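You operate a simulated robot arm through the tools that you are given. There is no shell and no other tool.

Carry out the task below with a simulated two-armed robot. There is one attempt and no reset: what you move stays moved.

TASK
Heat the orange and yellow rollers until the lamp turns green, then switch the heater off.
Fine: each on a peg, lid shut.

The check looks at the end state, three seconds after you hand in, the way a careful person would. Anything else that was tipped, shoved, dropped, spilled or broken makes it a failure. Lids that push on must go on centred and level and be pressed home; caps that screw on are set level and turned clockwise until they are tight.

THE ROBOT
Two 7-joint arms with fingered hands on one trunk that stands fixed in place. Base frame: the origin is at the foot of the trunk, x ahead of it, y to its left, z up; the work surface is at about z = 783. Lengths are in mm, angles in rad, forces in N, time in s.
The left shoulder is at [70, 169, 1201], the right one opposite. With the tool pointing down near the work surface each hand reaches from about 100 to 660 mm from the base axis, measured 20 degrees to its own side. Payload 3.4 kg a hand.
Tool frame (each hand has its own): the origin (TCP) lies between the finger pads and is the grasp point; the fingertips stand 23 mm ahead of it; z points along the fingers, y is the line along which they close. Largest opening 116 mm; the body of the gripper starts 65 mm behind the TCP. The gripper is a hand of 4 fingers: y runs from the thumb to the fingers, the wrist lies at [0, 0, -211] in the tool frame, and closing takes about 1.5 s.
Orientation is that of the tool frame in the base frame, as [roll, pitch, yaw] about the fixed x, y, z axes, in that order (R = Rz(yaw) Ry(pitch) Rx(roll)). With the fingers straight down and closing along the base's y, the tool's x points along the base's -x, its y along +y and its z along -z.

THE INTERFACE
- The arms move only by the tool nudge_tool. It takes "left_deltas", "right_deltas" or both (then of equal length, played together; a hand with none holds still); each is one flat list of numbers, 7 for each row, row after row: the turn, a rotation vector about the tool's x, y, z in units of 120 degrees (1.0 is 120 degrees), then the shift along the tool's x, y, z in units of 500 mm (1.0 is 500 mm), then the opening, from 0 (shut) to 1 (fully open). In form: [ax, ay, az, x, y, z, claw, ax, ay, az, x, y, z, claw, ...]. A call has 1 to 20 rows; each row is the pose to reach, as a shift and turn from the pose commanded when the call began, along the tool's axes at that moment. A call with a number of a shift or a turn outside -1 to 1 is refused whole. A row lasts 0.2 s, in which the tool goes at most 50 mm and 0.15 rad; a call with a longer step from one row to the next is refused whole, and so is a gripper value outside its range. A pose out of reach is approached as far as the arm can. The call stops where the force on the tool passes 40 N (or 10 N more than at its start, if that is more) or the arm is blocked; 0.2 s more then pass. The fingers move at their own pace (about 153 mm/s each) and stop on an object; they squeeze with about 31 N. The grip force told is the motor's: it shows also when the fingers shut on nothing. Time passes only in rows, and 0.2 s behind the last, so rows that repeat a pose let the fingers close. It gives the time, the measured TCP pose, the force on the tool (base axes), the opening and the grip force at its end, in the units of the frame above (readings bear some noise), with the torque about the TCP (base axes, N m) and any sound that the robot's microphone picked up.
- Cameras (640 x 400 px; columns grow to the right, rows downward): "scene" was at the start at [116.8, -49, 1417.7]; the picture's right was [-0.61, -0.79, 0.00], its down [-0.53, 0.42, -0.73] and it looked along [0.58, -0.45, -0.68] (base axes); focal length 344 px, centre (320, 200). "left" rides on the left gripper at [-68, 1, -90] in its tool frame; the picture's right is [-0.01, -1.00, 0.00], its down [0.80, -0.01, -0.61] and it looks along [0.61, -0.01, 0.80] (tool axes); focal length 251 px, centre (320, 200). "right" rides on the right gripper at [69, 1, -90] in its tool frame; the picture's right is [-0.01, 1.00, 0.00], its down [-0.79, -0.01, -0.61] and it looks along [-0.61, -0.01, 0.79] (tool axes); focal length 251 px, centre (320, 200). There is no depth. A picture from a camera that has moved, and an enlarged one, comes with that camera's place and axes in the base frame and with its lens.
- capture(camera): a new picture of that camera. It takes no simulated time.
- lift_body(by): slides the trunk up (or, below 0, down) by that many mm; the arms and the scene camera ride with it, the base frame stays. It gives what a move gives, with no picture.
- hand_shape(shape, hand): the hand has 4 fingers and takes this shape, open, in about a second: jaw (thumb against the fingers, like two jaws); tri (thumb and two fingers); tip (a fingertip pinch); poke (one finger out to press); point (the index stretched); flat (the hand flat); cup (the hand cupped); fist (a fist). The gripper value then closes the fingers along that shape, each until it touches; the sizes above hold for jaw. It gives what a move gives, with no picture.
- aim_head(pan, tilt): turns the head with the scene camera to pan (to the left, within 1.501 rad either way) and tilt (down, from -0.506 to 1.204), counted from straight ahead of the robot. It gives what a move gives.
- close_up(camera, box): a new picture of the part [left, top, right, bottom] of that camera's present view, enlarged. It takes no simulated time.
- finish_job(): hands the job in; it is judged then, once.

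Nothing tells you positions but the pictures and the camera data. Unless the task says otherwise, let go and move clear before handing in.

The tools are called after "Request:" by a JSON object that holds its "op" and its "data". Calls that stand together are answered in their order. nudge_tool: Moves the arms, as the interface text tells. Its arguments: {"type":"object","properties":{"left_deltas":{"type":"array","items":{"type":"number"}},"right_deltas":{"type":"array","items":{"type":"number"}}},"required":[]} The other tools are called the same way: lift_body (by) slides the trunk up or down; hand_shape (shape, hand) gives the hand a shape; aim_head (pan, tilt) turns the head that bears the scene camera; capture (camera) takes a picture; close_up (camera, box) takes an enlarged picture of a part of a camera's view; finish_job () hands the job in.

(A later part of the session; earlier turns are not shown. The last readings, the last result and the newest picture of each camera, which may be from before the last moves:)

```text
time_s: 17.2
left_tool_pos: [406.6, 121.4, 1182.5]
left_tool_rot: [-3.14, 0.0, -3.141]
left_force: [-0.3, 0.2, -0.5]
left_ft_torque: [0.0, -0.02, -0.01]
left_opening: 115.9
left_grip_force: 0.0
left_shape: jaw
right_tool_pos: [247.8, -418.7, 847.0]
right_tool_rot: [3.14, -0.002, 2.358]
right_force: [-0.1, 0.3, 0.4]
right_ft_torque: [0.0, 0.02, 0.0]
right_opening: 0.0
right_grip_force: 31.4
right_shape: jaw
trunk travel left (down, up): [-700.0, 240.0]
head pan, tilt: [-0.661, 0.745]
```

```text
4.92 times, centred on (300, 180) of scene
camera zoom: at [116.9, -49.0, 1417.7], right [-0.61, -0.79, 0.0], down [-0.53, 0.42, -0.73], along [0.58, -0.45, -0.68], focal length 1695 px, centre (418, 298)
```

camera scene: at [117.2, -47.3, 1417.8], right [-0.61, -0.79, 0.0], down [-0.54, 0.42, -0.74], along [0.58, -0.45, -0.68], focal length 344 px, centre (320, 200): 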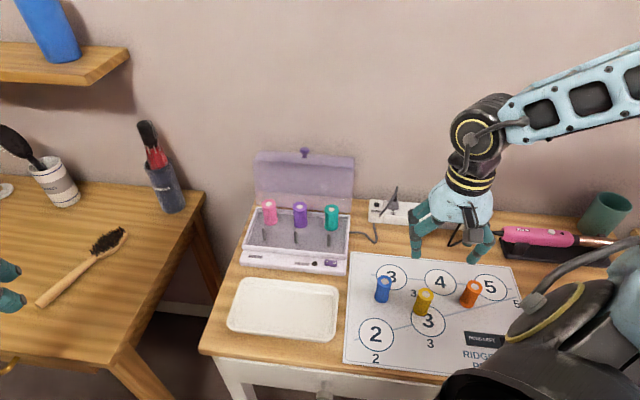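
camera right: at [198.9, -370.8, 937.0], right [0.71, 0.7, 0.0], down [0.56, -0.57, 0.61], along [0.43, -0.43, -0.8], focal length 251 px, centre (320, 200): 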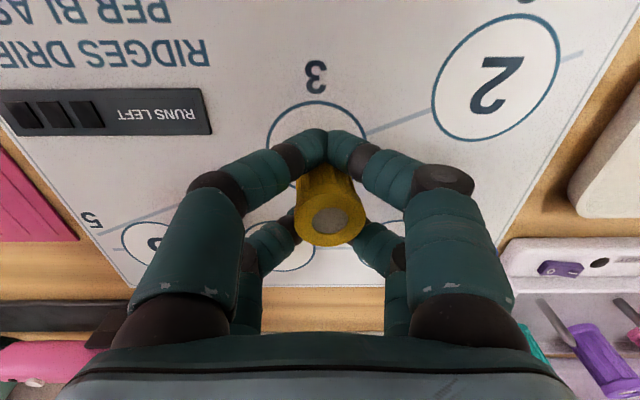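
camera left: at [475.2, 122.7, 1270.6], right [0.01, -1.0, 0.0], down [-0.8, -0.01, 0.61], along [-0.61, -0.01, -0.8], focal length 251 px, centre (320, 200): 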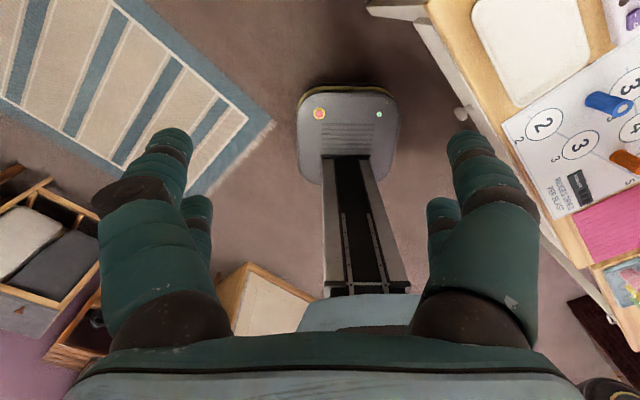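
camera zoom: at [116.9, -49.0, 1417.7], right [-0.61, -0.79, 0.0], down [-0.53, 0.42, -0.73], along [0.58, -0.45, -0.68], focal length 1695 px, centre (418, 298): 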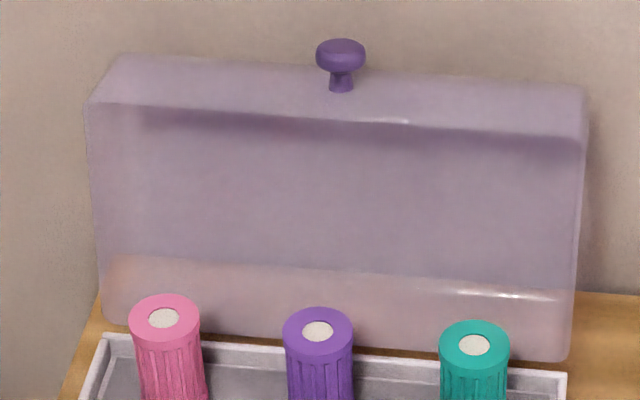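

P3 refines to about (512.5,-380). The tray rim is only about 12 mm above the floor, and rollers are about 57 mm tall. I raise the yellow roller, carry it over P3 with the tilt correction, and hover.

Request:
{"op": "nudge_tool", "data": {"right_deltas": [0, 0, 0, 0, 0, -0.06, 0, 0, 0, 0, 0, 0, -0.12, 0, 0, 0, 0, 0, 0, -0.18, 0, 0, 0, 0, 0, 0, -0.206, 0, -0.006, 0, 0, -0.0366, 0.0473, -0.206, 0, -0.012, 0, 0, -0.0731, 0.0946, -0.206, 0, -0.018, 0, 0, -0.1097, 0.1418, -0.206, 0, -0.024, 0, 0, -0.1462, 0.1891, -0.206, 0, -0.03, 0, 0, -0.1828, 0.2364, -0.206, 0, -0.036, 0, 0, -0.2193, 0.2837, -0.206, 0, -0.042, 0, 0, -0.2559, 0.331, -0.206, 0, -0.049, 0, 0, -0.2924, 0.3782, -0.206, 0, -0.056, 0, 0, -0.329, 0.4255, -0.206, 0, -0.056, 0, 0, -0.329, 0.4255, -0.17, 0, -0.056, 0, 0, -0.329, 0.4255, -0.136, 0, -0.056, 0, 0, -0.329, 0.4255, -0.136, 0]}}

Request:
{"op": "capture", "data": {"camera": "scene"}}

Request:
{"op": "capture", "data": {"camera": "right"}}

Request:
{"op": "close_up", "data": {"camera": "scene", "box": [270, 170, 370, 260]}}

```text
time_s: 20.6
left_tool_pos: [406.0, 121.7, 1181.7]
left_tool_rot: [-3.14, 0.0, -3.14]
left_force: [-0.2, 0.7, -0.6]
left_ft_torque: [-0.01, -0.01, 0.07]
left_opening: 115.8
left_grip_force: 0.1
left_shape: jaw
right_tool_pos: [513.4, -382.8, 915.6]
right_tool_rot: [3.025, 0.002, 2.358]
right_force: [0.2, -0.4, 0.4]
right_ft_torque: [-0.04, -0.03, 0.01]
right_opening: 0.2
right_grip_force: 31.4
right_shape: jaw
trunk travel left (down, up): [-700.0, 240.0]
head pan, tilt: [-0.661, 0.745]
```

```text
taken
camera scene: at [116.9, -48.8, 1417.7], right [-0.61, -0.79, 0.0], down [-0.54, 0.42, -0.73], along [0.58, -0.45, -0.68], focal length 344 px, centre (320, 200)
```

scene: 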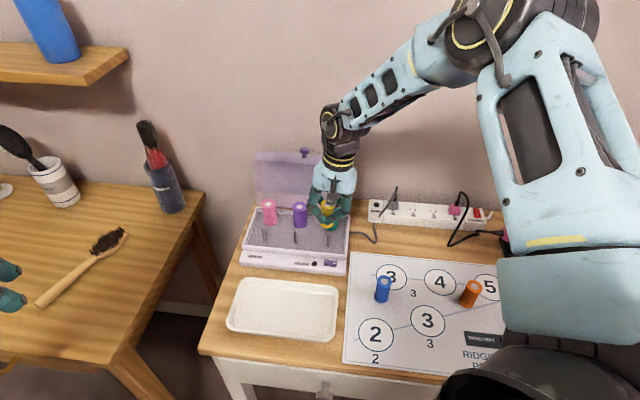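

```text
taken
camera right: at [456.6, -342.5, 1004.0], right [0.71, 0.7, 0.12], down [0.51, -0.62, 0.6], along [0.49, -0.37, -0.79], focal length 251 px, centre (320, 200)
```

right: 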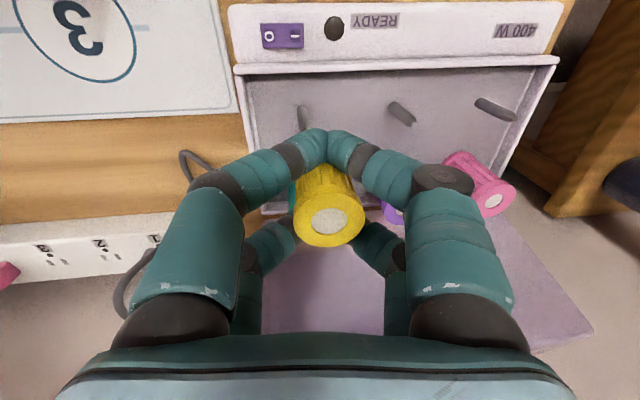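

```text
4.44 times, centred on (320, 215) of scene
camera zoom: at [116.9, -48.8, 1417.7], right [-0.61, -0.79, 0.0], down [-0.54, 0.42, -0.73], along [0.58, -0.45, -0.68], focal length 1530 px, centre (320, 133)
```

zoom: 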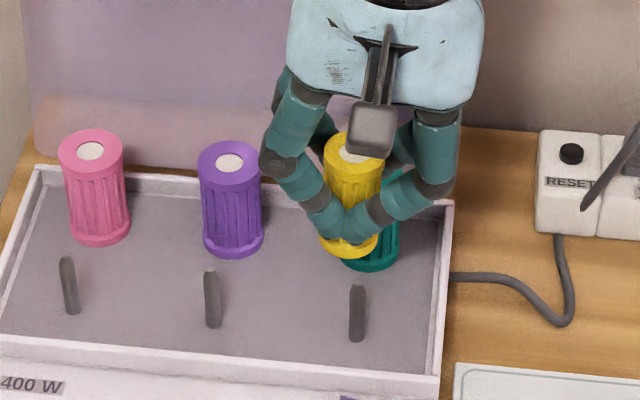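

The yellow roller hangs vertically above P3 (bottom near (513,-376,875)). I'll triangulate peg heights with close-ups from both cameras before lowering.

Request:
{"op": "close_up", "data": {"camera": "right", "box": [260, 70, 420, 170]}}

Request:
{"op": "close_up", "data": {"camera": "scene", "box": [285, 190, 365, 250]}}

```text
4.00 times, centred on (340, 120) of right
camera zoom: at [456.6, -342.5, 1004.0], right [0.71, 0.7, 0.12], down [0.51, -0.62, 0.6], along [0.49, -0.37, -0.79], focal length 1006 px, centre (240, 520)
```

zoom: 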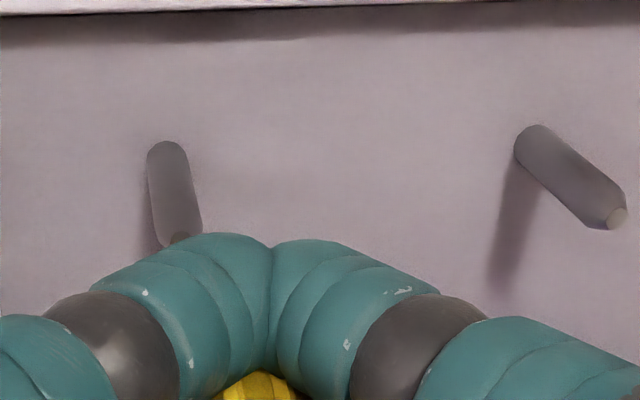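

```text
6.67 times, centred on (325, 220) of scene
camera zoom: at [116.9, -48.8, 1417.7], right [-0.61, -0.79, 0.0], down [-0.54, 0.42, -0.73], along [0.58, -0.45, -0.68], focal length 2296 px, centre (287, 67)
```

zoom: 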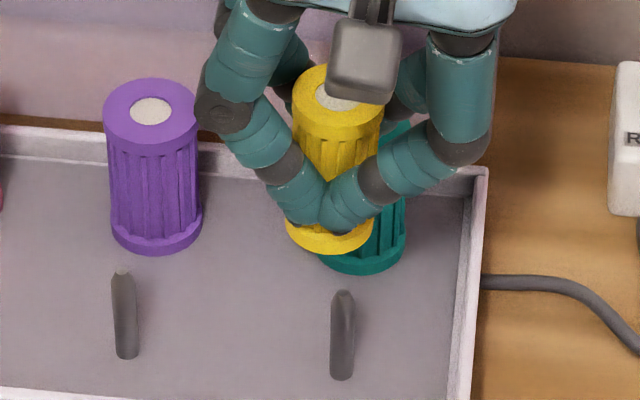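

Peg tips are near z=837 and the floor near 797. The roller needs to move about 5 mm to the picture's right and a few mm further away. I lower to just above the peg tip and check the alignment.

Request:
{"op": "nudge_tool", "data": {"right_deltas": [-0.0, 0, 0, -0.0036, -0.0079, 0.0, 0, 0, 0, 0, -0.0072, -0.0158, 0.02, 0, 0, 0, 0, -0.0072, -0.0158, 0.04, 0, 0, 0, 0, -0.0072, -0.0158, 0.0586, 0, 0, 0, 0, -0.0072, -0.0158, 0.0586, 0]}}

Request:
{"op": "close_up", "data": {"camera": "scene", "box": [295, 200, 355, 245]}}

Request:
{"op": "close_up", "data": {"camera": "right", "box": [240, 90, 400, 260]}}

```text
time_s: 21.8
left_tool_pos: [407.1, 121.3, 1183.4]
left_tool_rot: [-3.141, 0.0, -3.139]
left_force: [-0.4, 0.3, -0.1]
left_ft_torque: [0.04, -0.03, 0.02]
left_opening: 115.7
left_grip_force: 0.0
left_shape: jaw
right_tool_pos: [512.0, -387.9, 885.2]
right_tool_rot: [3.023, 0.003, 2.358]
right_force: [1.5, -0.9, 7.2]
right_ft_torque: [0.03, -0.02, 0.01]
right_opening: 0.0
right_grip_force: 31.8
right_shape: jaw
trunk travel left (down, up): [-700.0, 240.0]
head pan, tilt: [-0.661, 0.745]
```

```text
8.89 times, centred on (325, 222) of scene
camera zoom: at [116.0, -48.3, 1417.9], right [-0.61, -0.79, 0.0], down [-0.53, 0.42, -0.74], along [0.58, -0.45, -0.68], focal length 3061 px, centre (276, 0)
```

zoom: 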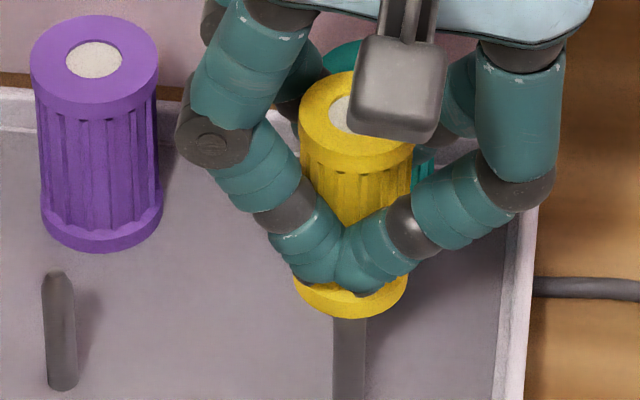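

```text
2.35 times, centred on (320, 175) of right
camera zoom: at [456.1, -348.1, 974.9], right [0.71, 0.7, 0.12], down [0.51, -0.62, 0.6], along [0.49, -0.37, -0.79], focal length 592 px, centre (320, 259)
```

zoom: 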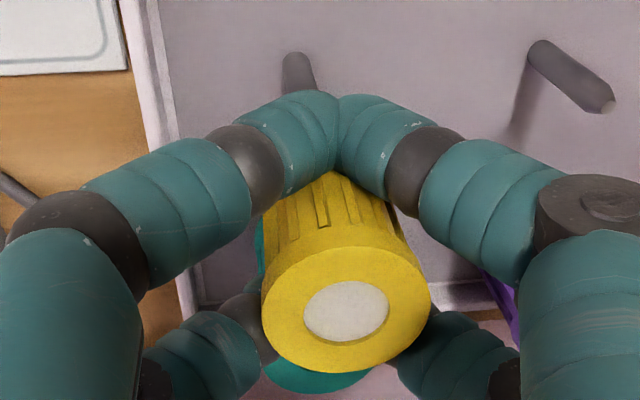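

The roller's bottom rim is just resting on the peg tip (7 N). Both views say it's aligned sideways but about 9 mm too far back. I lift a few mm, shift it toward the front and recheck.

Request:
{"op": "nudge_tool", "data": {"right_deltas": [0, 0, 0, 0, 0, -0.012, 0, 0, 0, 0, 0.009, -0.0004, -0.0122, 0, 0, 0, 0, 0.0178, -0.0008, -0.0122, 0, 0, 0, 0, 0.0178, -0.0008, -0.0122, 0]}}

Request:
{"op": "close_up", "data": {"camera": "scene", "box": [295, 200, 355, 245]}}

Request:
{"op": "close_up", "data": {"camera": "right", "box": [240, 90, 400, 260]}}

```text
time_s: 22.8
left_tool_pos: [406.2, 121.6, 1181.6]
left_tool_rot: [-3.141, 0.0, -3.139]
left_force: [0.2, -0.8, -0.3]
left_ft_torque: [-0.01, 0.0, 0.02]
left_opening: 115.9
left_grip_force: 0.0
left_shape: jaw
right_tool_pos: [506.1, -382.3, 890.7]
right_tool_rot: [3.024, 0.0, 2.358]
right_force: [-0.1, -0.1, -0.9]
right_ft_torque: [-0.01, 0.01, 0.0]
right_opening: 0.2
right_grip_force: 31.5
right_shape: jaw
trunk travel left (down, up): [-700.0, 240.0]
head pan, tilt: [-0.661, 0.745]
```

```text
8.89 times, centred on (325, 222) of scene
camera zoom: at [117.0, -49.0, 1417.7], right [-0.61, -0.79, 0.0], down [-0.54, 0.42, -0.73], along [0.58, -0.45, -0.68], focal length 3061 px, centre (276, 0)
```

zoom: 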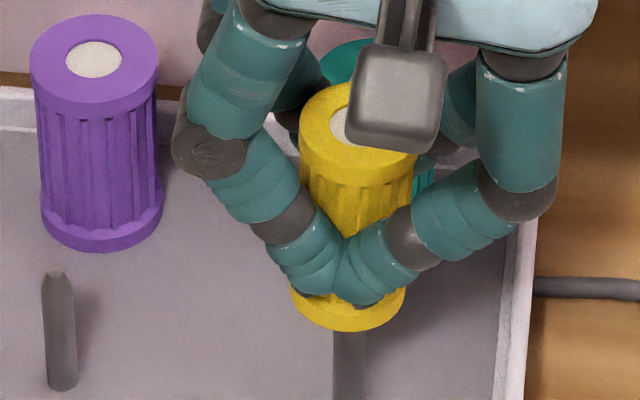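

```text
2.35 times, centred on (320, 175) of right
camera zoom: at [450.0, -342.5, 980.4], right [0.71, 0.7, 0.12], down [0.51, -0.62, 0.6], along [0.49, -0.37, -0.79], focal length 592 px, centre (320, 259)
```

zoom: 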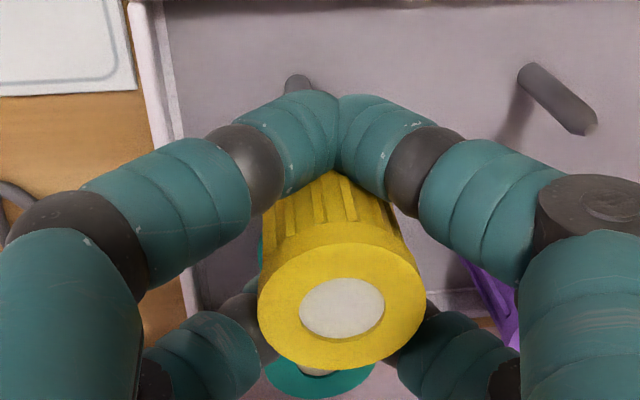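

Alignment is now within about 1 mm in both views. I lower straight down 20 mm, watching the force.

Request:
{"op": "nudge_tool", "data": {"right_deltas": [0, 0, 0, 0, -0.0022, 0.0099, 0, 0, 0, 0, 0, -0.0034, 0.0199, 0, 0, 0, 0, 0, -0.0045, 0.0298, 0, 0, 0, 0, 0, -0.0057, 0.0397, 0, 0, 0, 0, 0, -0.0057, 0.0397, 0]}}

Request:
{"op": "close_up", "data": {"camera": "scene", "box": [295, 200, 355, 245]}}

Request:
{"op": "close_up", "data": {"camera": "right", "box": [240, 90, 400, 260]}}

```text
time_s: 24.0
left_tool_pos: [406.2, 122.0, 1181.3]
left_tool_rot: [-3.14, 0.001, -3.14]
left_force: [0.3, 0.6, -0.2]
left_ft_torque: [-0.01, -0.02, 0.0]
left_opening: 115.7
left_grip_force: 0.1
left_shape: jaw
right_tool_pos: [505.1, -383.9, 871.3]
right_tool_rot: [3.025, 0.0, 2.358]
right_force: [0.0, 0.4, 0.5]
right_ft_torque: [0.01, 0.03, -0.01]
right_opening: 0.1
right_grip_force: 30.7
right_shape: jaw
trunk travel left (down, up): [-700.0, 240.0]
head pan, tilt: [-0.661, 0.745]
```

```text
8.89 times, centred on (325, 222) of scene
camera zoom: at [116.9, -48.9, 1417.7], right [-0.61, -0.79, 0.0], down [-0.53, 0.42, -0.73], along [0.58, -0.45, -0.68], focal length 3061 px, centre (276, 0)
```

zoom: 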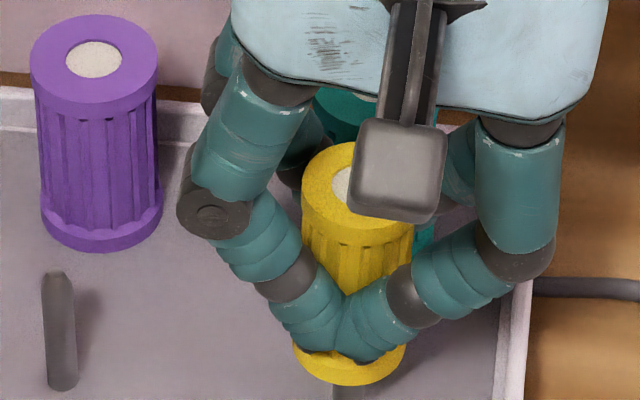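

```text
2.35 times, centred on (320, 175) of right
camera zoom: at [449.3, -342.8, 960.2], right [0.71, 0.7, 0.12], down [0.51, -0.62, 0.6], along [0.49, -0.37, -0.79], focal length 592 px, centre (320, 259)
```

zoom: 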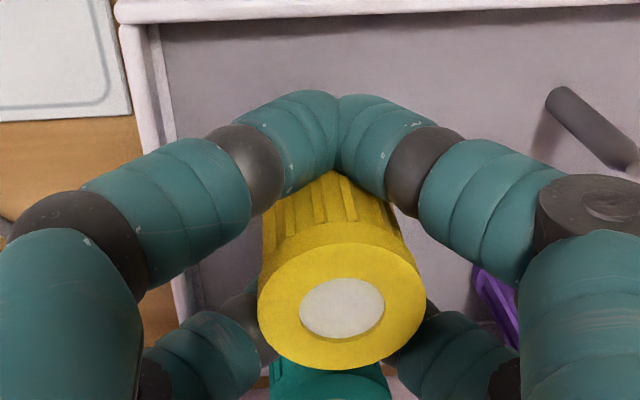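

No force 14 mm below the tip level, so the peg is in the bore. I continue down toward the floor.

Request:
{"op": "nudge_tool", "data": {"right_deltas": [0, 0, 0, 0, -0.0012, 0.0099, 0, 0, 0, 0, 0, -0.0023, 0.0199, 0, 0, 0, 0, 0, -0.0035, 0.0298, 0, 0, 0, 0, 0, -0.0047, 0.0397, 0, 0, 0, 0, 0, -0.0052, 0.0437, 0, 0, 0, 0, 0, -0.0052, 0.0437, 0]}}

Request:
{"op": "close_up", "data": {"camera": "scene", "box": [295, 200, 355, 245]}}

Request:
{"op": "close_up", "data": {"camera": "right", "box": [240, 90, 400, 260]}}

```text
time_s: 25.4
left_tool_pos: [406.4, 122.4, 1181.6]
left_tool_rot: [-3.14, -0.001, -3.139]
left_force: [-0.2, 0.3, -0.1]
left_ft_torque: [0.0, 0.01, 0.01]
left_opening: 116.0
left_grip_force: 0.1
left_shape: jaw
right_tool_pos: [505.3, -383.9, 848.9]
right_tool_rot: [3.024, 0.0, 2.358]
right_force: [0.7, -0.3, -0.4]
right_ft_torque: [0.0, -0.01, 0.01]
right_opening: 0.0
right_grip_force: 31.4
right_shape: jaw
trunk travel left (down, up): [-700.0, 240.0]
head pan, tilt: [-0.661, 0.745]
```

```text
8.89 times, centred on (325, 222) of scene
camera zoom: at [117.0, -49.0, 1417.7], right [-0.61, -0.79, 0.0], down [-0.54, 0.42, -0.73], along [0.58, -0.45, -0.68], focal length 3061 px, centre (276, 0)
```

zoom: 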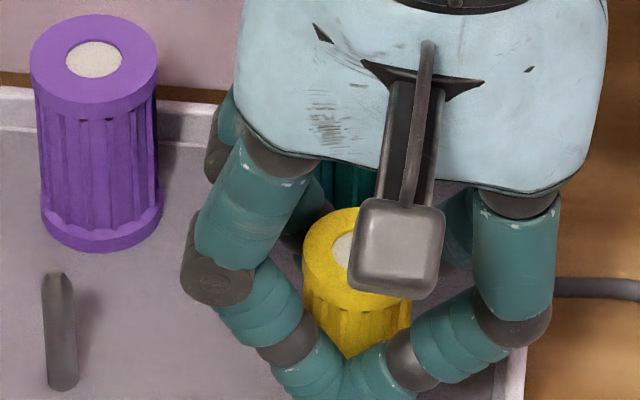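

```text
2.35 times, centred on (320, 175) of right
camera zoom: at [448.6, -342.8, 937.5], right [0.71, 0.7, 0.12], down [0.51, -0.62, 0.6], along [0.49, -0.37, -0.79], focal length 592 px, centre (320, 259)
```

zoom: 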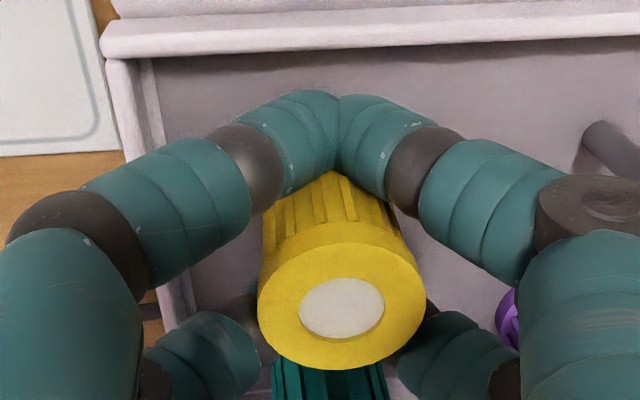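

Still free. I go down in 2 mm steps to find the tray floor.

Request:
{"op": "nudge_tool", "data": {"right_deltas": [0, 0, 0, 0, -0.0005, 0.004, 0, 0, 0, 0, 0, -0.0009, 0.008, 0, 0, 0, 0, 0, -0.0014, 0.012, 0, 0, 0, 0, 0, -0.0014, 0.012, 0]}}

Request:
{"op": "close_up", "data": {"camera": "scene", "box": [295, 210, 355, 255]}}

```text
time_s: 26.4
left_tool_pos: [405.6, 123.6, 1182.3]
left_tool_rot: [-3.14, 0.0, -3.139]
left_force: [-0.4, -0.2, 0.2]
left_ft_torque: [0.01, 0.01, 0.01]
left_opening: 115.9
left_grip_force: 0.0
left_shape: jaw
right_tool_pos: [505.8, -383.0, 843.2]
right_tool_rot: [3.022, 0.001, 2.357]
right_force: [2.4, -0.4, 8.4]
right_ft_torque: [0.03, -0.06, -0.04]
right_opening: 0.0
right_grip_force: 31.1
right_shape: jaw
trunk travel left (down, up): [-700.0, 240.0]
head pan, tilt: [-0.661, 0.745]
```

```text
8.89 times, centred on (325, 232) of scene
camera zoom: at [116.0, -48.0, 1418.0], right [-0.61, -0.79, 0.0], down [-0.53, 0.42, -0.74], along [0.58, -0.45, -0.68], focal length 3061 px, centre (276, -89)
```

zoom: 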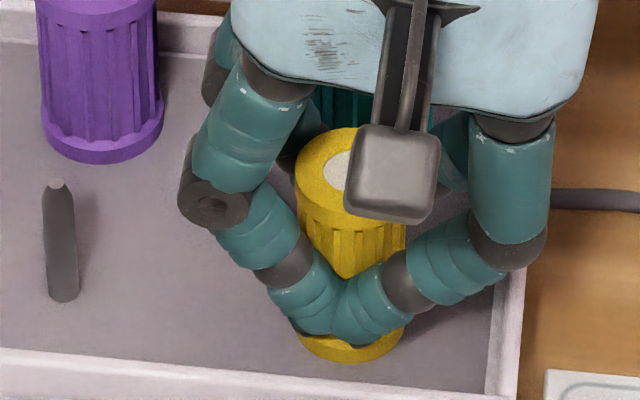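

The roller bottom has reached the tray floor (8 N at TCP 843). I'll open gradually to about 30 mm and check that it stays put.

Request:
{"op": "nudge_tool", "data": {"right_deltas": [0, 0, 0, 0, 0, 0, 0.06, 0, 0, 0, 0, 0, 0, 0.12, 0, 0, 0, 0, 0, 0, 0.18, 0, 0, 0, 0, 0, 0, 0.24, 0, 0, 0, 0, 0, 0, 0.3, 0, 0, 0, 0, 0, 0, 0.3]}}

Request:
{"op": "close_up", "data": {"camera": "scene", "box": [285, 200, 365, 260]}}

Request:
{"op": "close_up", "data": {"camera": "right", "box": [200, 60, 440, 270]}}

```text
time_s: 27.8
left_tool_pos: [406.9, 121.2, 1181.9]
left_tool_rot: [-3.139, -0.001, -3.14]
left_force: [-0.8, -0.5, 0.4]
left_ft_torque: [0.02, -0.03, -0.02]
left_opening: 115.5
left_grip_force: 0.0
left_shape: jaw
right_tool_pos: [505.3, -383.7, 843.4]
right_tool_rot: [3.023, -0.002, 2.358]
right_force: [0.3, -0.3, 0.9]
right_ft_torque: [-0.01, 0.04, 0.02]
right_opening: 34.2
right_grip_force: 0.0
right_shape: jaw
trunk travel left (down, up): [-700.0, 240.0]
head pan, tilt: [-0.661, 0.745]
```

```text
6.67 times, centred on (325, 230) of scene
camera zoom: at [117.0, -48.8, 1417.7], right [-0.61, -0.79, 0.0], down [-0.54, 0.42, -0.73], along [0.58, -0.45, -0.68], focal length 2296 px, centre (287, 0)
```

zoom: 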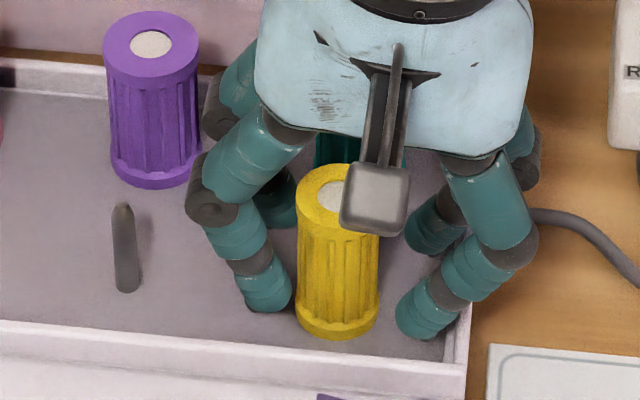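

```text
1.90 times, centred on (320, 165) of right
camera zoom: at [449.3, -342.8, 931.8], right [0.71, 0.7, 0.12], down [0.51, -0.62, 0.6], along [0.49, -0.37, -0.79], focal length 479 px, centre (320, 267)
```

zoom: 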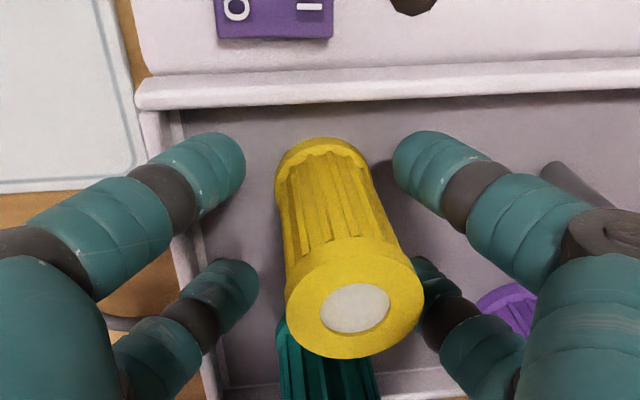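

The yellow roller stands released on its peg. I open slightly more, rise 20 mm and check that it doesn't follow.

Request:
{"op": "nudge_tool", "data": {"right_deltas": [0, 0, 0, 0, 0, 0, 0.38, 0, 0, 0, 0, 0, 0, 0.44, 0, 0, 0, 0, 0, 0, 0.44, 0, 0, 0, 0, 0.0023, -0.02, 0.44, 0, 0, 0, 0, 0.0047, -0.04, 0.44, 0, 0, 0, 0, 0.0047, -0.04, 0.44]}}

Request:
{"op": "close_up", "data": {"camera": "scene", "box": [285, 200, 365, 260]}}

Request:
{"op": "close_up", "data": {"camera": "right", "box": [200, 60, 440, 270]}}

```text
time_s: 29.2
left_tool_pos: [405.9, 121.3, 1182.1]
left_tool_rot: [3.141, 0.001, -3.14]
left_force: [-1.0, 0.4, 0.8]
left_ft_torque: [-0.02, 0.01, -0.01]
left_opening: 116.0
left_grip_force: 0.0
left_shape: jaw
right_tool_pos: [503.1, -382.1, 862.8]
right_tool_rot: [3.025, -0.001, 2.357]
right_force: [0.9, 0.3, 0.1]
right_ft_torque: [0.0, -0.04, -0.03]
right_opening: 50.5
right_grip_force: 0.1
right_shape: jaw
trunk travel left (down, up): [-700.0, 240.0]
head pan, tilt: [-0.661, 0.745]
```

```text
6.67 times, centred on (325, 230) of scene
camera zoom: at [117.1, -49.1, 1417.7], right [-0.61, -0.79, 0.0], down [-0.54, 0.42, -0.73], along [0.58, -0.45, -0.68], focal length 2296 px, centre (287, 0)
```

zoom: 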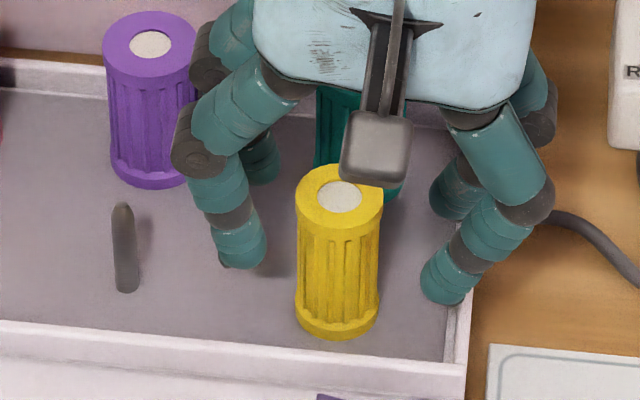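

```text
1.90 times, centred on (320, 165) of right
camera zoom: at [448.8, -342.0, 952.7], right [0.71, 0.7, 0.12], down [0.51, -0.62, 0.6], along [0.49, -0.37, -0.79], focal length 479 px, centre (320, 267)
```

zoom: 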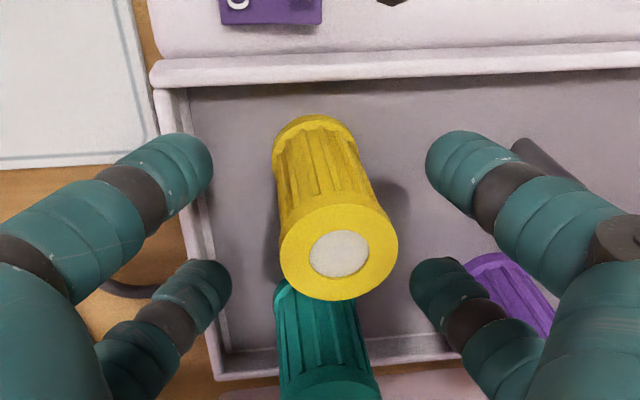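

Yellow is seated on P3 and free. I rise, level the hand and travel back over the orange roller.

Request:
{"op": "nudge_tool", "data": {"right_deltas": [0, 0, 0, 0, 0.0075, -0.063, 0.44, 0, 0, 0, 0, 0.0149, -0.126, 0.44, 0, 0, 0, 0, 0.0224, -0.189, 0.5, 0, 0, 0, 0, 0.0298, -0.2522, 0.6, 0.007, 0, 0, 0.0244, -0.0425, -0.2607, 0.6, 0.014, 0, 0, 0.0488, -0.1149, -0.2693, 0.6, 0.021, 0, 0, 0.0732, -0.1872, -0.2778, 0.6, 0.028, 0, 0, 0.0976, -0.2595, -0.2863, 0.6, 0.035, 0, 0, 0.122, -0.3318, -0.2948, 0.6, 0.042, 0, 0, 0.1464, -0.4042, -0.3034, 0.6, 0.049, 0, 0, 0.1708, -0.4765, -0.3119, 0.6, 0.056, 0, 0, 0.1952, -0.5488, -0.3204, 0.6, 0.056, 0, 0, 0.1952, -0.5488, -0.3204, 0.6, 0.056, 0, 0, 0.1952, -0.5488, -0.3204, 0.6]}}

Request:
{"op": "capture", "data": {"camera": "right"}}

Request:
{"op": "close_up", "data": {"camera": "scene", "box": [230, 140, 530, 330]}}

```text
time_s: 32.2
left_tool_pos: [406.4, 123.0, 1182.8]
left_tool_rot: [3.141, 0.0, -3.14]
left_force: [-0.4, 0.2, -0.6]
left_ft_torque: [-0.01, 0.05, 0.02]
left_opening: 115.9
left_grip_force: 0.0
left_shape: jaw
right_tool_pos: [232.7, -522.0, 990.2]
right_tool_rot: [3.142, 0.001, 2.359]
right_force: [0.9, 0.3, 0.2]
right_ft_torque: [0.02, -0.01, 0.02]
right_opening: 69.2
right_grip_force: 0.1
right_shape: jaw
trunk travel left (down, up): [-700.0, 240.0]
head pan, tilt: [-0.661, 0.745]
```

```text
taken
camera right: at [183.1, -474.2, 1078.4], right [0.71, 0.7, 0.0], down [0.56, -0.57, 0.61], along [0.43, -0.43, -0.79], focal length 251 px, centre (320, 200)
```

right: 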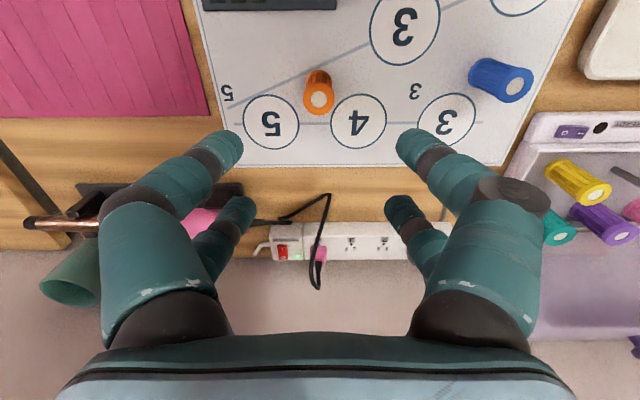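

```text
2.11 times, centred on (380, 235) of scene
camera zoom: at [116.9, -48.9, 1417.7], right [-0.61, -0.79, 0.0], down [-0.54, 0.42, -0.73], along [0.58, -0.45, -0.68], focal length 725 px, centre (194, 126)
```

zoom: 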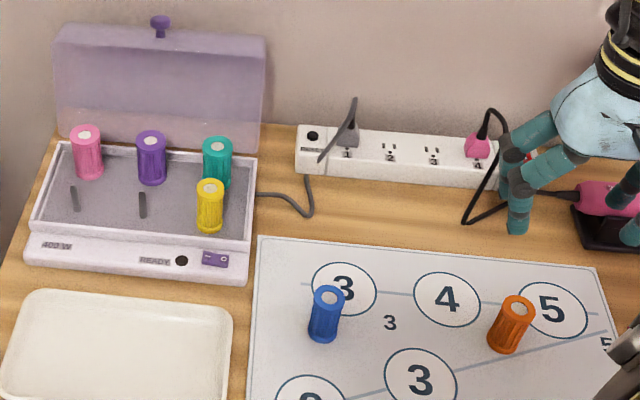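

Orange's top projects to within about 4 mm of the tool axis. I descend with that correction, then check.

Request:
{"op": "nudge_tool", "data": {"right_deltas": [0, 0, 0, 0.0084, -0.0006, 0.07, 0.6, 0, 0, 0, 0.0084, -0.0006, 0.15, 0.6, 0, 0, 0, 0.0084, -0.0006, 0.22, 0.6, 0, 0, 0, 0.0084, -0.0006, 0.28, 0.6, 0, 0, 0, 0.0084, -0.0006, 0.325, 0.6, 0, 0, 0, 0.0084, -0.0006, 0.325, 0.6]}}

Request:
{"op": "capture", "data": {"camera": "right"}}

Request:
{"op": "close_up", "data": {"camera": "scene", "box": [400, 220, 560, 340]}}

```text
time_s: 33.6
left_tool_pos: [406.8, 122.4, 1182.8]
left_tool_rot: [-3.141, 0.0, -3.141]
left_force: [0.4, -0.9, -0.7]
left_ft_torque: [0.02, 0.0, 0.03]
left_opening: 116.0
left_grip_force: 0.1
left_shape: jaw
right_tool_pos: [226.0, -516.7, 827.4]
right_tool_rot: [3.141, -0.001, 2.357]
right_force: [-1.1, -0.1, 0.5]
right_ft_torque: [-0.05, -0.02, 0.01]
right_opening: 69.3
right_grip_force: 0.0
right_shape: jaw
trunk travel left (down, up): [-700.0, 240.0]
head pan, tilt: [-0.661, 0.745]
```

```text
taken
camera right: at [178.3, -468.5, 917.0], right [0.71, 0.7, 0.0], down [0.56, -0.57, 0.61], along [0.43, -0.43, -0.79], focal length 251 px, centre (320, 200)
```

right: 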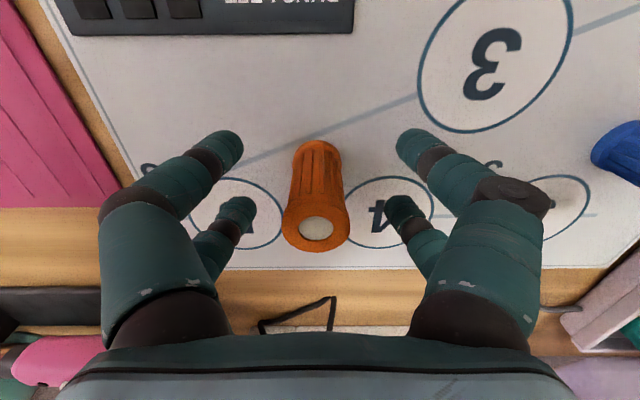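

```text
3.33 times, centred on (480, 280) of scene
camera zoom: at [116.4, -48.6, 1417.8], right [-0.61, -0.79, 0.0], down [-0.53, 0.42, -0.74], along [0.58, -0.45, -0.68], focal length 1148 px, centre (-213, -67)
```

zoom: 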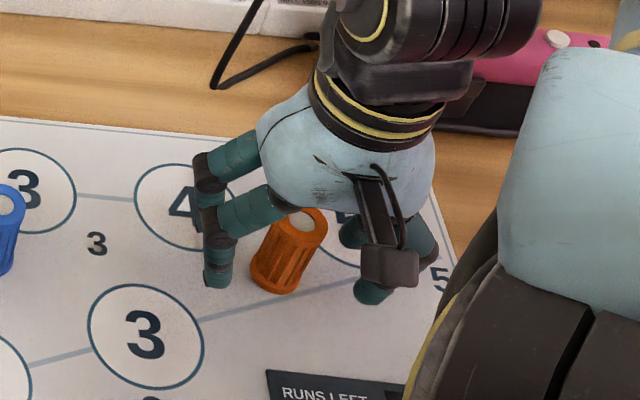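

Orange is centred in the hand (about -2 mm in x and y). I close around it.

Request:
{"op": "nudge_tool", "data": {"right_deltas": [0, 0, 0, 0, 0, 0, 0.4, 0, 0, 0, 0, 0, 0, 0.25, 0, 0, 0, 0, 0, 0, 0.15, 0, 0, 0, 0, 0, 0, 0.05, 0, 0, 0, 0, 0, 0, 0, 0, 0, 0, 0, 0, 0, 0, 0, 0, 0, 0, 0, 0, 0]}}

Request:
{"op": "close_up", "data": {"camera": "right", "box": [240, 100, 400, 260]}}

Request:
{"op": "close_up", "data": {"camera": "scene", "box": [440, 250, 540, 330]}}

```text
time_s: 35.2
left_tool_pos: [408.8, 121.9, 1182.3]
left_tool_rot: [-3.14, 0.0, 3.141]
left_force: [0.1, 0.3, -0.4]
left_ft_torque: [0.02, -0.05, 0.0]
left_opening: 116.0
left_grip_force: 0.0
left_shape: jaw
right_tool_pos: [227.3, -516.3, 827.1]
right_tool_rot: [3.141, -0.001, 2.355]
right_force: [-0.6, 0.6, 0.5]
right_ft_torque: [0.02, -0.02, 0.01]
right_opening: 0.0
right_grip_force: 30.9
right_shape: jaw
trunk travel left (down, up): [-700.0, 240.0]
head pan, tilt: [-0.661, 0.745]
```

```text
2.50 times, centred on (320, 180) of right
camera zoom: at [178.6, -468.8, 917.1], right [0.71, 0.7, 0.0], down [0.56, -0.57, 0.61], along [0.43, -0.43, -0.79], focal length 629 px, centre (320, 250)
```

zoom: 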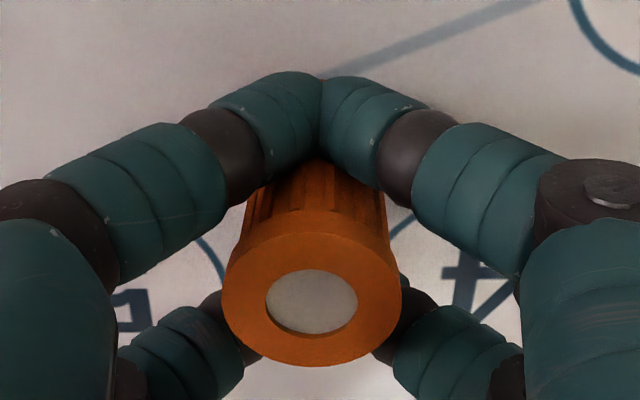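

```text
5.00 times, centred on (490, 290) of scene
camera zoom: at [116.8, -49.0, 1417.7], right [-0.61, -0.79, 0.0], down [-0.53, 0.42, -0.73], along [0.58, -0.45, -0.68], focal length 1722 px, centre (-530, -250)
```

zoom: 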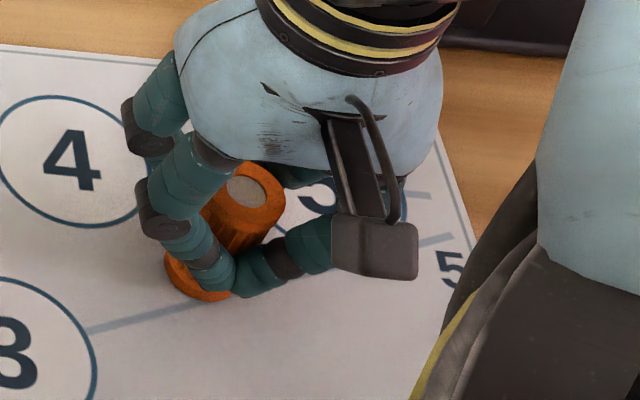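

Now a small 20 mm lift to see whether the caged orange roller comes along and stays upright.

Request:
{"op": "nudge_tool", "data": {"right_deltas": [0, 0, 0, 0, 0, -0.015, 0, 0, 0, 0, 0, 0, -0.03, 0, 0, 0, 0, 0, 0, -0.04, 0, 0, 0, 0, 0, 0, -0.04, 0]}}

Request:
{"op": "close_up", "data": {"camera": "right", "box": [240, 100, 400, 260]}}

Request:
{"op": "close_up", "data": {"camera": "scene", "box": [440, 250, 540, 330]}}

```text
time_s: 36.2
left_tool_pos: [406.2, 121.3, 1182.8]
left_tool_rot: [3.141, 0.001, -3.139]
left_force: [-0.3, 0.1, -0.1]
left_ft_torque: [-0.03, -0.04, 0.02]
left_opening: 116.0
left_grip_force: 0.1
left_shape: jaw
right_tool_pos: [227.2, -518.6, 848.4]
right_tool_rot: [3.141, 0.001, 2.356]
right_force: [-0.4, -0.8, -0.4]
right_ft_torque: [0.02, 0.0, 0.01]
right_opening: 0.1
right_grip_force: 31.5
right_shape: jaw
trunk travel left (down, up): [-700.0, 240.0]
head pan, tilt: [-0.661, 0.745]
```

```text
2.50 times, centred on (320, 180) of right
camera zoom: at [178.6, -470.4, 937.7], right [0.71, 0.7, 0.0], down [0.56, -0.57, 0.61], along [0.43, -0.43, -0.79], focal length 629 px, centre (320, 250)
```

zoom: 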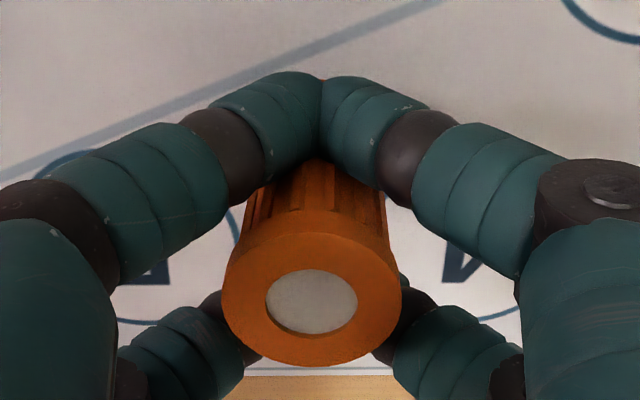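

```text
5.00 times, centred on (490, 290) of scene
camera zoom: at [116.8, -49.1, 1417.7], right [-0.61, -0.79, 0.0], down [-0.53, 0.42, -0.73], along [0.58, -0.45, -0.68], focal length 1722 px, centre (-530, -250)
```

zoom: 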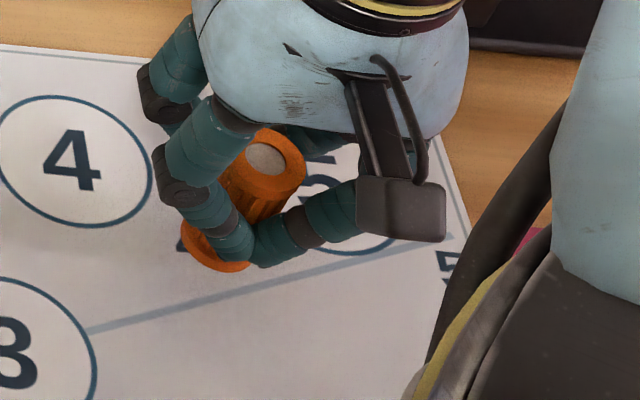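

Orange came up cleanly, upright to within about 1°. I raise it, carry it over P2 (TCP around (560.6,-328)), and hover for alignment.

Request:
{"op": "nudge_tool", "data": {"right_deltas": [0, 0, 0, 0, 0, -0.07, 0, 0, 0, 0, 0, 0, -0.15, 0, 0, 0, 0, 0, 0, -0.24, 0, 0, 0, 0, -0.0203, 0.074, -0.24, 0, 0, 0, 0, -0.0406, 0.1479, -0.24, 0, 0, 0, 0, -0.061, 0.2219, -0.24, 0, 0, 0, 0, -0.0813, 0.2959, -0.24, 0, 0, 0, 0, -0.1016, 0.3699, -0.24, 0, 0, 0, 0, -0.1219, 0.4438, -0.24, 0, 0, 0, 0, -0.1422, 0.5178, -0.24, 0, 0, 0, 0, -0.1626, 0.5918, -0.24, 0, 0, 0, 0, -0.1829, 0.6657, -0.24, 0, 0, 0, 0, -0.2032, 0.7397, -0.24, 0, 0, 0, 0, -0.2032, 0.7397, -0.18, 0, 0, 0, 0, -0.2032, 0.7397, -0.134, 0, 0, 0, 0, -0.2032, 0.7397, -0.134, 0, 0, 0, 0, -0.2032, 0.7397, -0.134, 0]}}

Request:
{"op": "close_up", "data": {"camera": "scene", "box": [270, 190, 350, 250]}}

Request:
{"op": "close_up", "data": {"camera": "right", "box": [200, 60, 440, 270]}}

```text
time_s: 39.8
left_tool_pos: [406.2, 121.2, 1182.8]
left_tool_rot: [3.141, 0.0, -3.141]
left_force: [0.5, 0.4, 1.0]
left_ft_torque: [0.01, -0.03, 0.02]
left_opening: 115.7
left_grip_force: 0.0
left_shape: jaw
right_tool_pos: [558.1, -328.6, 913.3]
right_tool_rot: [-3.141, 0.0, 2.358]
right_force: [-0.4, 0.2, -0.8]
right_ft_torque: [-0.01, -0.01, 0.0]
right_opening: 0.1
right_grip_force: 31.1
right_shape: jaw
trunk travel left (down, up): [-700.0, 240.0]
head pan, tilt: [-0.661, 0.745]
```

```text
6.67 times, centred on (310, 220) of scene
camera zoom: at [116.8, -49.1, 1417.7], right [-0.61, -0.79, 0.0], down [-0.53, 0.42, -0.73], along [0.58, -0.45, -0.68], focal length 2296 px, centre (387, 67)
```

zoom: 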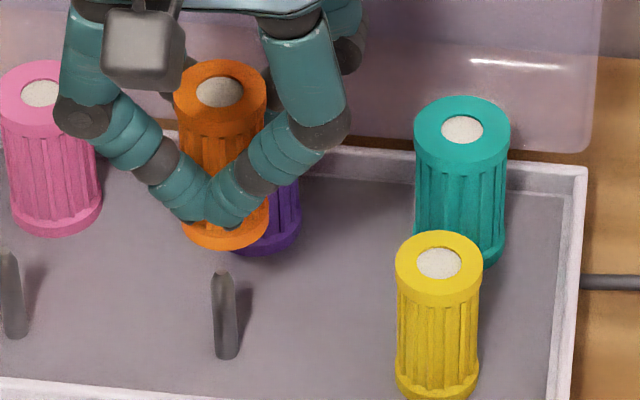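

```text
1.90 times, centred on (320, 165) of right
camera zoom: at [510.4, -280.9, 1003.6], right [0.71, 0.7, 0.0], down [0.56, -0.57, 0.61], along [0.43, -0.43, -0.79], focal length 479 px, centre (320, 267)
```

zoom: 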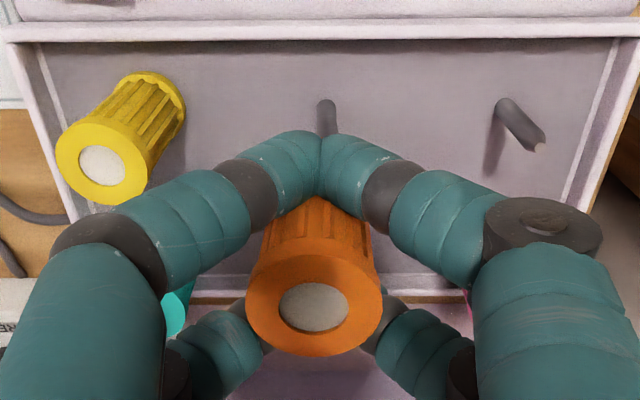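

The scene and right views agree that the roller needs about 3 mm toward +y and is fine in depth. I apply that and lower to a few mm above the tip.

Request:
{"op": "nudge_tool", "data": {"right_deltas": [0, 0, 0, -0.001, 0.006, 0.01, 0, 0, 0, 0, -0.001, 0.006, 0.025, 0, 0, 0, 0, -0.001, 0.006, 0.04, 0, 0, 0, 0, -0.001, 0.006, 0.04, 0]}}

Request:
{"op": "close_up", "data": {"camera": "scene", "box": [270, 200, 330, 245]}}

Request:
{"op": "close_up", "data": {"camera": "right", "box": [240, 90, 400, 260]}}

```text
time_s: 40.8
left_tool_pos: [405.9, 123.0, 1181.1]
left_tool_rot: [-3.14, -0.001, -3.14]
left_force: [0.2, 0.4, 0.6]
left_ft_torque: [-0.01, 0.02, -0.01]
left_opening: 116.0
left_grip_force: 0.2
left_shape: jaw
right_tool_pos: [554.8, -328.5, 899.7]
right_tool_rot: [-3.141, 0.0, 2.358]
right_force: [1.0, -0.5, -0.7]
right_ft_torque: [-0.05, 0.02, 0.01]
right_opening: 0.0
right_grip_force: 30.9
right_shape: jaw
right hand out of reach, approached as far as the arm can: row 2, 3, 4
trunk travel left (down, up): [-700.0, 240.0]
head pan, tilt: [-0.661, 0.745]
```

```text
8.89 times, centred on (300, 222) of scene
camera zoom: at [117.1, -48.9, 1417.7], right [-0.61, -0.79, 0.0], down [-0.54, 0.42, -0.73], along [0.58, -0.45, -0.68], focal length 3061 px, centre (498, 0)
```

zoom: 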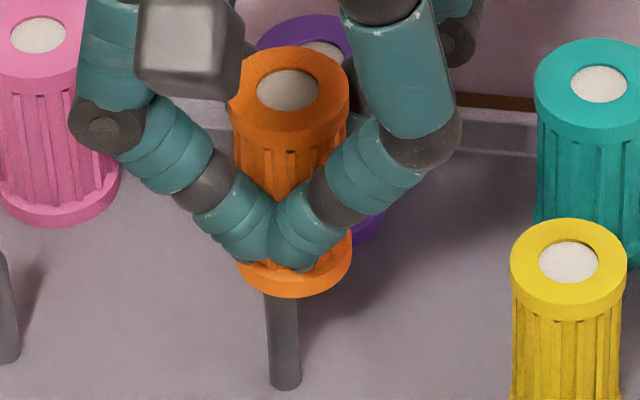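

```text
2.35 times, centred on (320, 175) of right
camera zoom: at [506.3, -280.6, 988.4], right [0.71, 0.7, 0.0], down [0.56, -0.57, 0.61], along [0.43, -0.43, -0.79], focal length 592 px, centre (320, 259)
```

zoom: 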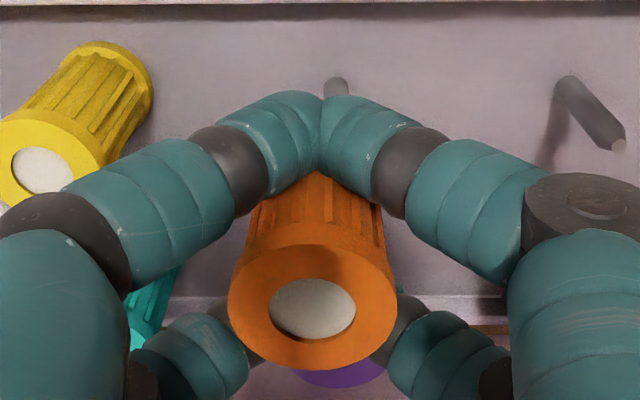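

P2 at this height is just out of reach. I'll raise the hand 100 mm, then lower the trunk 100 mm to bring the shoulder level and gain reach.

Request:
{"op": "nudge_tool", "data": {"right_deltas": [0, 0, 0, 0, 0, -0.04, 0, 0, 0, 0, 0, 0, -0.08, 0, 0, 0, 0, 0, 0, -0.12, 0, 0, 0, 0, 0, 0, -0.16, 0, 0, 0, 0, 0, 0, -0.2, 0, 0, 0, 0, 0, 0, -0.2, 0]}}

Request:
{"op": "lift_body", "data": {"by": -50}}

Request:
{"op": "capture", "data": {"camera": "scene"}}

```text
time_s: 42.2
left_tool_pos: [406.6, 120.9, 1181.7]
left_tool_rot: [-3.141, -0.001, -3.138]
left_force: [-0.3, -0.5, 0.8]
left_ft_torque: [0.0, 0.0, -0.02]
left_opening: 115.5
left_grip_force: 0.0
left_shape: jaw
right_tool_pos: [556.0, -328.4, 1000.2]
right_tool_rot: [3.14, 0.0, 2.359]
right_force: [0.5, 0.4, -1.3]
right_ft_torque: [-0.02, -0.01, 0.0]
right_opening: 0.0
right_grip_force: 30.6
right_shape: jaw
trunk travel left (down, up): [-700.0, 240.0]
head pan, tilt: [-0.661, 0.745]
```

```text
time_s: 43.1
left_tool_pos: [406.5, 122.2, 1132.6]
left_tool_rot: [-3.14, 0.001, -3.139]
left_force: [-0.1, 0.1, -0.1]
left_ft_torque: [0.0, 0.03, 0.03]
left_opening: 116.0
left_grip_force: 0.1
left_shape: jaw
right_tool_pos: [555.3, -326.8, 948.2]
right_tool_rot: [-3.141, -0.001, 2.358]
right_force: [0.9, 0.3, -0.6]
right_ft_torque: [0.0, -0.01, 0.02]
right_opening: 0.0
right_grip_force: 30.6
right_shape: jaw
trunk travel left (down, up): [-650.0, 290.0]
head pan, tilt: [-0.661, 0.745]
```

```text
taken
camera scene: at [116.6, -48.9, 1367.7], right [-0.61, -0.79, 0.0], down [-0.53, 0.42, -0.74], along [0.58, -0.45, -0.68], focal length 344 px, centre (320, 200)
```

scene: 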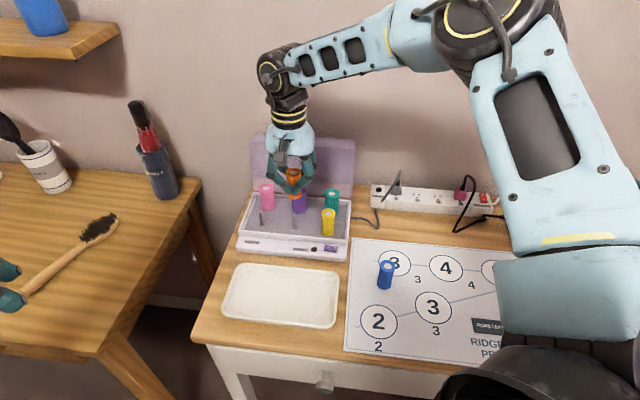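

The arm is clear of everything. I lower the trunk another 40 mm.

Request:
{"op": "lift_body", "data": {"by": -40}}

Request:
{"op": "close_up", "data": {"camera": "scene", "box": [260, 180, 340, 240]}}

Request:
{"op": "close_up", "data": {"camera": "right", "box": [200, 60, 440, 270]}}

```text
time_s: 44.0
left_tool_pos: [406.3, 121.8, 1092.0]
left_tool_rot: [-3.142, -0.001, -3.14]
left_force: [0.2, -0.1, -0.5]
left_ft_torque: [-0.01, 0.02, -0.02]
left_opening: 115.6
left_grip_force: 0.1
left_shape: jaw
right_tool_pos: [554.7, -328.0, 909.6]
right_tool_rot: [-3.141, 0.0, 2.357]
right_force: [-0.2, 0.9, 0.3]
right_ft_torque: [0.01, -0.01, -0.02]
right_opening: 0.0
right_grip_force: 31.8
right_shape: jaw
trunk travel left (down, up): [-610.0, 330.0]
head pan, tilt: [-0.661, 0.745]
```

```text
6.67 times, centred on (300, 210) of scene
camera zoom: at [116.6, -48.9, 1327.7], right [-0.61, -0.79, 0.0], down [-0.53, 0.42, -0.73], along [0.58, -0.45, -0.68], focal length 2296 px, centre (453, 133)
```

zoom: 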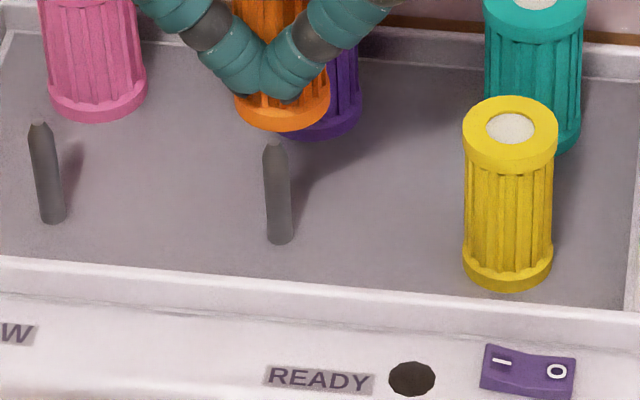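

```text
1.90 times, centred on (320, 165) of right
camera zoom: at [506.3, -279.6, 999.0], right [0.71, 0.7, 0.0], down [0.56, -0.57, 0.61], along [0.43, -0.43, -0.79], focal length 479 px, centre (320, 267)
```

zoom: 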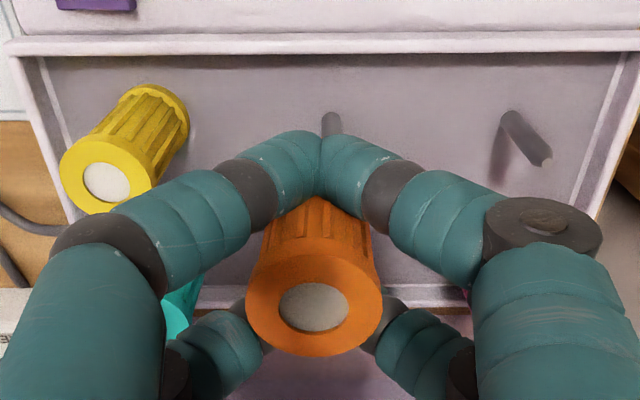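

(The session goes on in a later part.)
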